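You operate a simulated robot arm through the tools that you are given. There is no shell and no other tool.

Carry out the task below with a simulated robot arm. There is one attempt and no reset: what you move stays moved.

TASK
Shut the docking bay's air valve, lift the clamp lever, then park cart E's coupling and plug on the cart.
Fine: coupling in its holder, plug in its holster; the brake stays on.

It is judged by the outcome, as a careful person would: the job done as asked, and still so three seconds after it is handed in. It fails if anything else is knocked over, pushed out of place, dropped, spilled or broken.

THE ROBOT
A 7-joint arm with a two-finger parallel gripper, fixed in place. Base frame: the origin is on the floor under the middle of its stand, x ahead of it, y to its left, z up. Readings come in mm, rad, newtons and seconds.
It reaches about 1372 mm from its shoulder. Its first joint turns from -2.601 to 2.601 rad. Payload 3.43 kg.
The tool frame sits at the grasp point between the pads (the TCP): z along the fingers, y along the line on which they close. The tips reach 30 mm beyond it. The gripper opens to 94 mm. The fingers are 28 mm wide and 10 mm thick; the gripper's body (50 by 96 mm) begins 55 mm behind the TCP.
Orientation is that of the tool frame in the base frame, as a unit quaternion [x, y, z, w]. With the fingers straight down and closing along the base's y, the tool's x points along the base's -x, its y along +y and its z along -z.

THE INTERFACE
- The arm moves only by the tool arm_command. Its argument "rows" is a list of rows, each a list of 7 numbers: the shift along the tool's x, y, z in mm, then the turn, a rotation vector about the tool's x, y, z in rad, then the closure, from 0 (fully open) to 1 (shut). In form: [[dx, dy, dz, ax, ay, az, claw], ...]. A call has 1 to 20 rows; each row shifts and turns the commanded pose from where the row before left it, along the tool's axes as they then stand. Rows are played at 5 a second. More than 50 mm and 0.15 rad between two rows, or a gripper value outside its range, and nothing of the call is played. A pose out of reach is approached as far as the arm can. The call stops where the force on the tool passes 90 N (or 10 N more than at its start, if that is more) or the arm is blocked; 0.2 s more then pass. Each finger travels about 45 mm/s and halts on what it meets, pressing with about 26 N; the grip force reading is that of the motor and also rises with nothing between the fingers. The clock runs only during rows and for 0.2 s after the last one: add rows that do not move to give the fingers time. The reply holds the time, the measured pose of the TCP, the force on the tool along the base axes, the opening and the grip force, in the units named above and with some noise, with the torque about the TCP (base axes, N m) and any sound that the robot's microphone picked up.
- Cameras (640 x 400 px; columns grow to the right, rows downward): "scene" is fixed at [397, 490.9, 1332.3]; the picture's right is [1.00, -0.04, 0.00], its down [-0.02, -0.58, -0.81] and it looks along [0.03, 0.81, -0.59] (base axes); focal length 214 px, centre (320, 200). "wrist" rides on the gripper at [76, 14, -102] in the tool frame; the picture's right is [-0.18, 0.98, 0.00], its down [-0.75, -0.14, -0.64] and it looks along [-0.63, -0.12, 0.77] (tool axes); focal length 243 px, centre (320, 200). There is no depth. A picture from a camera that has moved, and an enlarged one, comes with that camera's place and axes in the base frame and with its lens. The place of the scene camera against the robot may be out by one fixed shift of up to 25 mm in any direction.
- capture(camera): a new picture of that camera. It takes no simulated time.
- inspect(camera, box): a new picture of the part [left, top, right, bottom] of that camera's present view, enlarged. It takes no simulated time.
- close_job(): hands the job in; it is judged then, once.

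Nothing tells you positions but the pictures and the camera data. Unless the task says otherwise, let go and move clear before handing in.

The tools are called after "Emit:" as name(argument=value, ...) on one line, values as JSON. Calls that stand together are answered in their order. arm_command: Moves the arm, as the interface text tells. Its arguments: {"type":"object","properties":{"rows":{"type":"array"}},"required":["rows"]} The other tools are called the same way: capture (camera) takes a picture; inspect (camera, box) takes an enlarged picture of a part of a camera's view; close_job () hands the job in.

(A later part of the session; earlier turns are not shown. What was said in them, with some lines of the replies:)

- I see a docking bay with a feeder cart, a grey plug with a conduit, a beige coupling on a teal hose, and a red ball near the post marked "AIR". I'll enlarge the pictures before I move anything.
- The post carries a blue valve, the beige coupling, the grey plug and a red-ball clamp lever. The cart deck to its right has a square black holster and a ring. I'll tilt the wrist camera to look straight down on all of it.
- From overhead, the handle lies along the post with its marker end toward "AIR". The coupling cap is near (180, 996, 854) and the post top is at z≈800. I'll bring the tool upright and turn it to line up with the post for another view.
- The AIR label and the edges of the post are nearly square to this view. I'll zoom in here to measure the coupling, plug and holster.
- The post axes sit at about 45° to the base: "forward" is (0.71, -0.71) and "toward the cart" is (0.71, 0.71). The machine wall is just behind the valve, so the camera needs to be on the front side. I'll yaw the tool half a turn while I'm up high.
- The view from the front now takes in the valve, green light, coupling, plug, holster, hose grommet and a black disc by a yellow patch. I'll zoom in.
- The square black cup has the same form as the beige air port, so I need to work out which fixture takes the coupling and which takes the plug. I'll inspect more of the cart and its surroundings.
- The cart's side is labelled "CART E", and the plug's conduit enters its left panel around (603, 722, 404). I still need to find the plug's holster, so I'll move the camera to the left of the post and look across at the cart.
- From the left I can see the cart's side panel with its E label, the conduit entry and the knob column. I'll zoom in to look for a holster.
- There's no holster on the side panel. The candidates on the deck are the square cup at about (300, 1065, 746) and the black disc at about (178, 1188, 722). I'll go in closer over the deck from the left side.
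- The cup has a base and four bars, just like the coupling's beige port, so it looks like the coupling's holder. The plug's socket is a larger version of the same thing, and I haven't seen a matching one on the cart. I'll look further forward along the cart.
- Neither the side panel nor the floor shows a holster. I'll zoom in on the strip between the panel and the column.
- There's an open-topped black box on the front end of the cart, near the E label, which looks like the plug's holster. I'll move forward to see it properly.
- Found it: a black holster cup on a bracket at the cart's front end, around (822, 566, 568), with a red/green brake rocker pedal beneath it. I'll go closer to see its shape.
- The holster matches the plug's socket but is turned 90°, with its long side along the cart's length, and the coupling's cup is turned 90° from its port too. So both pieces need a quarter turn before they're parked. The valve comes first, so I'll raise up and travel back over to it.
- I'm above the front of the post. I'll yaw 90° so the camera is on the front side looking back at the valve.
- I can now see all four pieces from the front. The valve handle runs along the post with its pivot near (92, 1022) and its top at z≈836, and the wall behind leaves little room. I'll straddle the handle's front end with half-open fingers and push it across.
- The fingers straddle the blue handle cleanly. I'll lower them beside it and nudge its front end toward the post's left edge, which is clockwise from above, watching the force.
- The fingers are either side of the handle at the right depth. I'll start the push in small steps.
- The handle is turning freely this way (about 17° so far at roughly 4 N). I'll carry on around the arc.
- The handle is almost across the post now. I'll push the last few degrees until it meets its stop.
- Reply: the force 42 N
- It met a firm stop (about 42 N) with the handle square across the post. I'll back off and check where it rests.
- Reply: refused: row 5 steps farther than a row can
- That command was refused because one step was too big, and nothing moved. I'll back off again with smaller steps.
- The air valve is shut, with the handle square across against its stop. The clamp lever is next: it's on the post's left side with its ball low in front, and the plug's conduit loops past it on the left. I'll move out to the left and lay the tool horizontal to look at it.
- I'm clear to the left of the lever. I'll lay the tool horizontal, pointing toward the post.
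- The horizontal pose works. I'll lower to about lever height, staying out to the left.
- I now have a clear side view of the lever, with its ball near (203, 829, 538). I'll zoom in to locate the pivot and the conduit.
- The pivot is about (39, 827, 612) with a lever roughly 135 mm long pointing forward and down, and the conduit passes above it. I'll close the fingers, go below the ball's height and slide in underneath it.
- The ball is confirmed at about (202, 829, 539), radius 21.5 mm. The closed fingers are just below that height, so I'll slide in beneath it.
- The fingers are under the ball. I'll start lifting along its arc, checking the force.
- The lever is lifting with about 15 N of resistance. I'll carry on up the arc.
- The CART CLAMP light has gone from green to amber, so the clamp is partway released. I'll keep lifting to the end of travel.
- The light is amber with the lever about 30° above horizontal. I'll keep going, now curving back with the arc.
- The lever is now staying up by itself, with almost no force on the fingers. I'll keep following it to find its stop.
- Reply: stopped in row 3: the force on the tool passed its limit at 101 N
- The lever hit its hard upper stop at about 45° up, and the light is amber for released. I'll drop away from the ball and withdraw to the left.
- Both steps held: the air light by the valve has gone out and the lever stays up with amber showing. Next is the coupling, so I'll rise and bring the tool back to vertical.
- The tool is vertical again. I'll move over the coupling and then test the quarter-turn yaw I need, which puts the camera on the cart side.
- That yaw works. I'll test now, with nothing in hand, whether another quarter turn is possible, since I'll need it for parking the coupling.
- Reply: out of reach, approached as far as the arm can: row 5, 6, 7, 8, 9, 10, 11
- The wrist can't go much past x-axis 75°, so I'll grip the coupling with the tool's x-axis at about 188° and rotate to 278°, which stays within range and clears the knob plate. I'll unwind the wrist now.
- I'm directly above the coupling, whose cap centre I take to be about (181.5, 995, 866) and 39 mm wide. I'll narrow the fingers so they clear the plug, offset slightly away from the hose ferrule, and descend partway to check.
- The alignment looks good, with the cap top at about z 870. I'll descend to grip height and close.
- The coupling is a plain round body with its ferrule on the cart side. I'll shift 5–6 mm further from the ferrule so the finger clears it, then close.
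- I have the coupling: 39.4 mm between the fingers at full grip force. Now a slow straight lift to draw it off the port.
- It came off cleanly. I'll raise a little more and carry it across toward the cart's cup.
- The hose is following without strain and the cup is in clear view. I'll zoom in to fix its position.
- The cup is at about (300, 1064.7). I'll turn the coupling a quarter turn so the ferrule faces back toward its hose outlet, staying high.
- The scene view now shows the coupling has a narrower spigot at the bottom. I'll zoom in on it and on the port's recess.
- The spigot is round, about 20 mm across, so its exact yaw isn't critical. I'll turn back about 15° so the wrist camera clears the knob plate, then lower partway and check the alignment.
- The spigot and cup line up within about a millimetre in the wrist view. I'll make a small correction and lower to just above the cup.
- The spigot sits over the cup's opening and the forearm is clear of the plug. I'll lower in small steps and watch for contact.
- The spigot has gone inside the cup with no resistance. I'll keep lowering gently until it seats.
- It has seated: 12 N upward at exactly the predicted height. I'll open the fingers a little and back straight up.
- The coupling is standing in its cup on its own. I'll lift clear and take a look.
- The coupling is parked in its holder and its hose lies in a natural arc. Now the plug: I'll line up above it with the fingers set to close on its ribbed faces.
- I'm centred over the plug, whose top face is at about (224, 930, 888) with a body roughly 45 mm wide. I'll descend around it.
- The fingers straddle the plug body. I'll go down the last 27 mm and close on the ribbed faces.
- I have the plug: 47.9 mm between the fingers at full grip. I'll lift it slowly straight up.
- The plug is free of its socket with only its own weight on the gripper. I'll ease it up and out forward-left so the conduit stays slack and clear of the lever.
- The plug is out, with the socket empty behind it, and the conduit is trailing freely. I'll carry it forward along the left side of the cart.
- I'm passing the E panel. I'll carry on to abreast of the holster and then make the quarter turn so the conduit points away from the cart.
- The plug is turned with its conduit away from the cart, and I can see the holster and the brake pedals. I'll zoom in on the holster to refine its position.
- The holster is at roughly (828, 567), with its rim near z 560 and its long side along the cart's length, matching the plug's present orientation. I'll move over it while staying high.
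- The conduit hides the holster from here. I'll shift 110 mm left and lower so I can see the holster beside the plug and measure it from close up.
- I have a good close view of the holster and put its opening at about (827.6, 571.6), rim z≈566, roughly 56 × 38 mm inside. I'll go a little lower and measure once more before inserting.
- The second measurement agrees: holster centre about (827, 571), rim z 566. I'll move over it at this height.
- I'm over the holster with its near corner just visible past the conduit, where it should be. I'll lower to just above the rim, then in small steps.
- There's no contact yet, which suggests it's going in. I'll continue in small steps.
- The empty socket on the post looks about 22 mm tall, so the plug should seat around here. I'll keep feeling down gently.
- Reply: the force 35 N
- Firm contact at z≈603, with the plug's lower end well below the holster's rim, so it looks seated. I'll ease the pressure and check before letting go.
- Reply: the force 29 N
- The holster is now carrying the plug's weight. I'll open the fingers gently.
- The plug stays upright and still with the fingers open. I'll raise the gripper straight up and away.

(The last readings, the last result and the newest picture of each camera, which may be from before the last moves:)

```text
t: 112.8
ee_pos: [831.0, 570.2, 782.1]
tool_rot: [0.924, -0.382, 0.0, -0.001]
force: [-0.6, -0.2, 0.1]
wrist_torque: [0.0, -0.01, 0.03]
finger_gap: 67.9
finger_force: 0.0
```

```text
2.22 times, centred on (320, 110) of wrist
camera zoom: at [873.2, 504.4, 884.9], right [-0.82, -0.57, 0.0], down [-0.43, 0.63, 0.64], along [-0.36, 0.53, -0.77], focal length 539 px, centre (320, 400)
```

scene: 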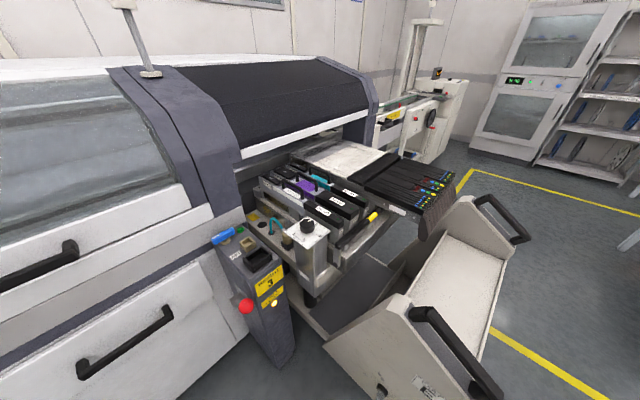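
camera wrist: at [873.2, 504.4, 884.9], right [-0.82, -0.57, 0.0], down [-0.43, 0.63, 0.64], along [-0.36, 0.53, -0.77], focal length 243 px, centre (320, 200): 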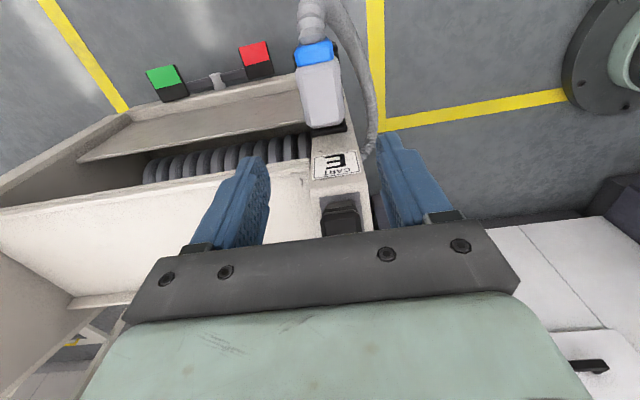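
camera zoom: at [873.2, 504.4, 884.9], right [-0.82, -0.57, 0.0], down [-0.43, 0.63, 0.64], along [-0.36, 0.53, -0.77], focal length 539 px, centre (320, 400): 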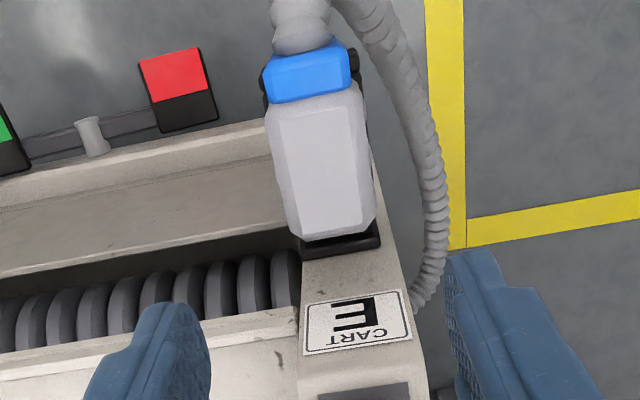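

The plug looks well seated in the holster. I'll step to the left to check it from the side.

Emit:
arm_command(rows=[[0, 0, -40, 0, 0, 0, 0.28], [0, 40, 0, 0, 0, 0, 0.28], [0, 45, 0, 0, 0, 0, 0.28], [0, 45, 0, 0, 0, 0, 0.28], [0, 45, 0, 0, 0, 0, 0.28], [0, 45, 0, 0, 0, 0, 0.28], [0, 0, 0, 0, 0, 0, 0.28]])

Emit:
capture(camera="wrist")

Emit:
inspect(camera="wrist", box=[130, 20, 290, 140])

Emit:
capture(camera="scene")

```text
t: 114.4
ee_pos: [675.9, 412.6, 822.5]
tool_rot: [0.924, -0.383, 0.0, -0.001]
force: [-0.6, -0.2, -0.2]
wrist_torque: [-0.03, -0.02, -0.02]
finger_gap: 67.5
finger_force: 0.1
```

```text
taken
camera wrist: at [718.2, 348.1, 925.2], right [-0.82, -0.57, 0.0], down [-0.43, 0.63, 0.64], along [-0.36, 0.53, -0.77], focal length 243 px, centre (320, 200)
```

wrist: 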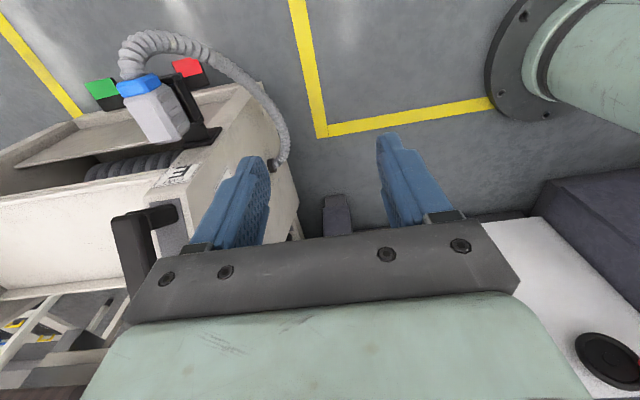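

```text
3.33 times, centred on (210, 80) of wrist
camera zoom: at [718.2, 348.1, 925.2], right [-0.82, -0.57, 0.0], down [-0.43, 0.63, 0.64], along [-0.36, 0.53, -0.77], focal length 809 px, centre (687, 600)
```

zoom: 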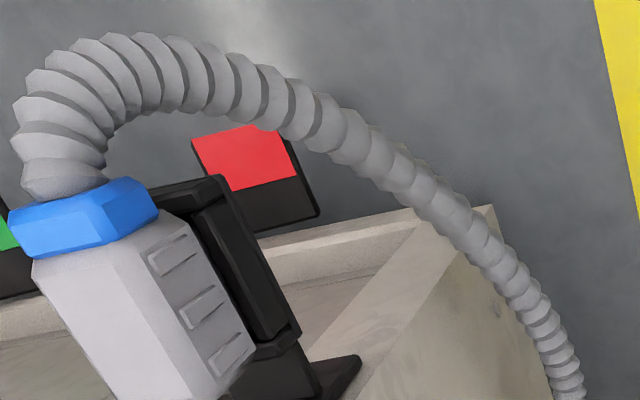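

```text
taken
```

scene: 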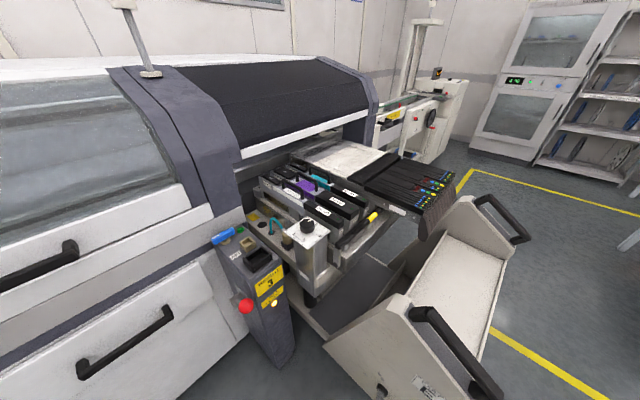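

The plug is home in its holster with the conduit in an easy loop, and the red brake pedal looks unchanged. I'll make a last check of the dock side.

Emit:
inspect(camera="scene", box=[200, 200, 340, 330])

Emit:
inspect(camera="scene", box=[240, 150, 460, 280])

Emit:
inspect(camera="wrist", box=[80, 20, 300, 180])

```text
3.08 times, centred on (270, 265) of scene
camera zoom: at [397.0, 490.9, 1332.3], right [1.0, -0.04, 0.0], down [-0.02, -0.58, -0.81], along [0.03, 0.81, -0.59], focal length 660 px, centre (474, 0)
```

zoom: 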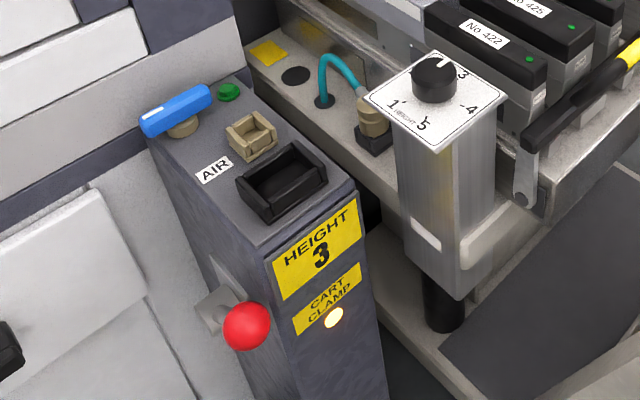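

```text
2.91 times, centred on (350, 215) of scene
camera zoom: at [397.0, 490.9, 1332.3], right [1.0, -0.04, 0.0], down [-0.02, -0.58, -0.81], along [0.03, 0.81, -0.59], focal length 624 px, centre (233, 156)
```

zoom: 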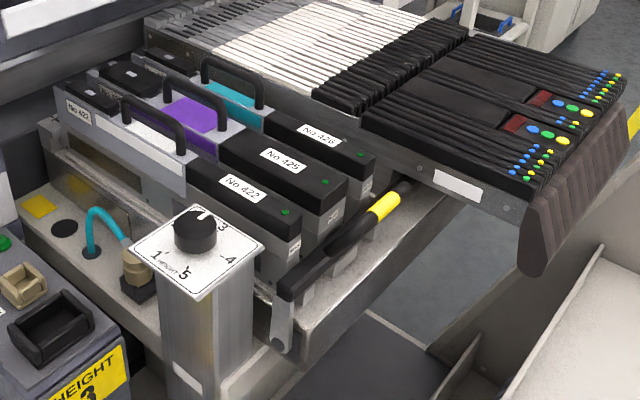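

```text
2.50 times, centred on (190, 100) of wrist
camera zoom: at [718.2, 348.1, 925.2], right [-0.82, -0.57, 0.0], down [-0.43, 0.63, 0.64], along [-0.36, 0.53, -0.77], focal length 606 px, centre (645, 450)
```

zoom: 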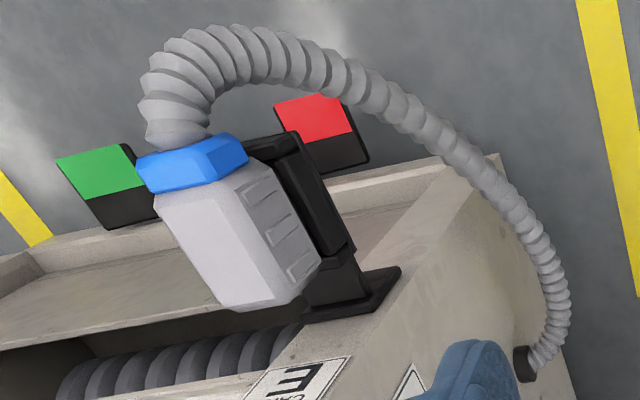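

Everything checks out: the valve handle is across, the lever is up with amber showing, the coupling is in its cup, the plug is in its holster and the brake is untouched. I'll lift the arm clear.

Emit:
arm_command(rows=[[0, 20, -40, 0, 0, 0, 0.28], [0, 20, -40, 0, 0, 0, 0.28], [0, 20, -40, 0, 0, 0, 0.28], [0, 20, -40, 0, 0, 0, 0.28], [0, 0, 0, 0, 0, 0, 0.28], [0, 0, 0, 0, 0, 0, 0.28], [0, 0, 0, 0, 0, 0, 0.28], [0, 0, 0, 0, 0, 0, 0.28], [0, 0, 0, 0, 0, 0, 0.28]])

Emit:
capture(camera="wrist")

Emit:
inspect(camera="scene", box=[200, 200, 340, 330])

```text
t: 116.4
ee_pos: [618.8, 356.6, 980.8]
tool_rot: [0.924, -0.383, 0.0, 0.0]
force: [-0.4, 0.0, -0.3]
wrist_torque: [-0.04, -0.01, -0.01]
finger_gap: 67.8
finger_force: 0.1
```

```text
taken
camera wrist: at [661.0, 291.4, 1083.4], right [-0.82, -0.57, 0.0], down [-0.43, 0.63, 0.64], along [-0.36, 0.53, -0.77], focal length 243 px, centre (320, 200)
```

wrist: 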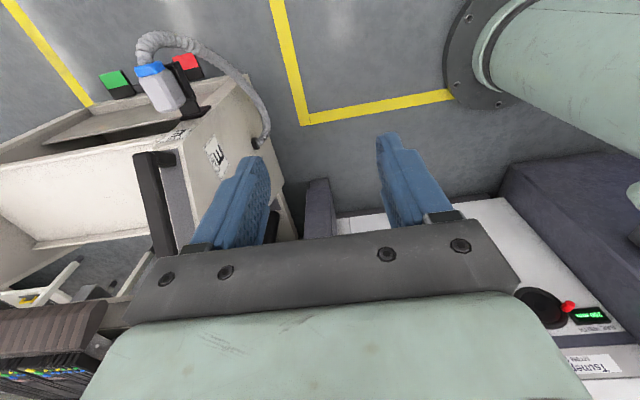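

```text
3.08 times, centred on (270, 265) of scene
camera zoom: at [397.0, 490.9, 1332.3], right [1.0, -0.04, 0.0], down [-0.02, -0.58, -0.81], along [0.03, 0.81, -0.59], focal length 660 px, centre (474, 0)
```

zoom: 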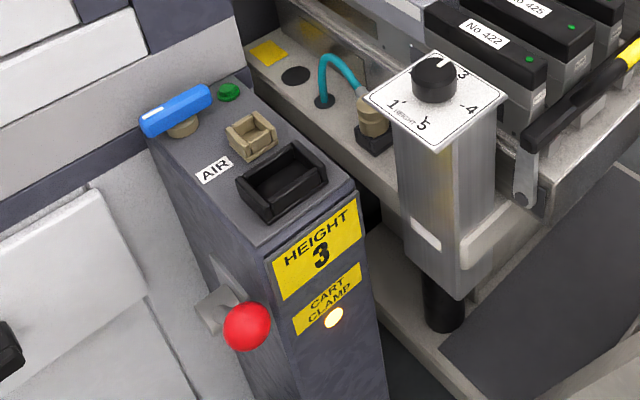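

The arm is clear and nothing has shifted: the valve is shut, the lever is up, the coupling and plug are parked on cart E, and the brake hasn't been touched. I'm handing in the job.

Emit:
close_job()

```text
The job is handed in.
```

The docking bay's air valve is shut, the clamp lever is up, and cart E's coupling and plug are parked on the cart. I handed the job in with the arm clear.

- **Air valve:** the blue handle is turned square across the post, against its stop. The green light beside it has gone out.
- **Clamp lever:** it's lifted to its upper stop and stays there. The CART CLAMP light went from green to amber.
- **Coupling:** it stands in the small square black holder on the cart deck. I turned it about 75° so its hose runs back to the outlet in an easy arc.
- **Plug:** it's seated in the holster on the cart's front end, with its conduit looping away from the cart.
- **Brake:** I never touched the brake pedals, and they looked unchanged in the last pictures.

The green lights on the cart's feeder units also went dark during the job. I took that as the cart losing its air and power, but didn't check further.
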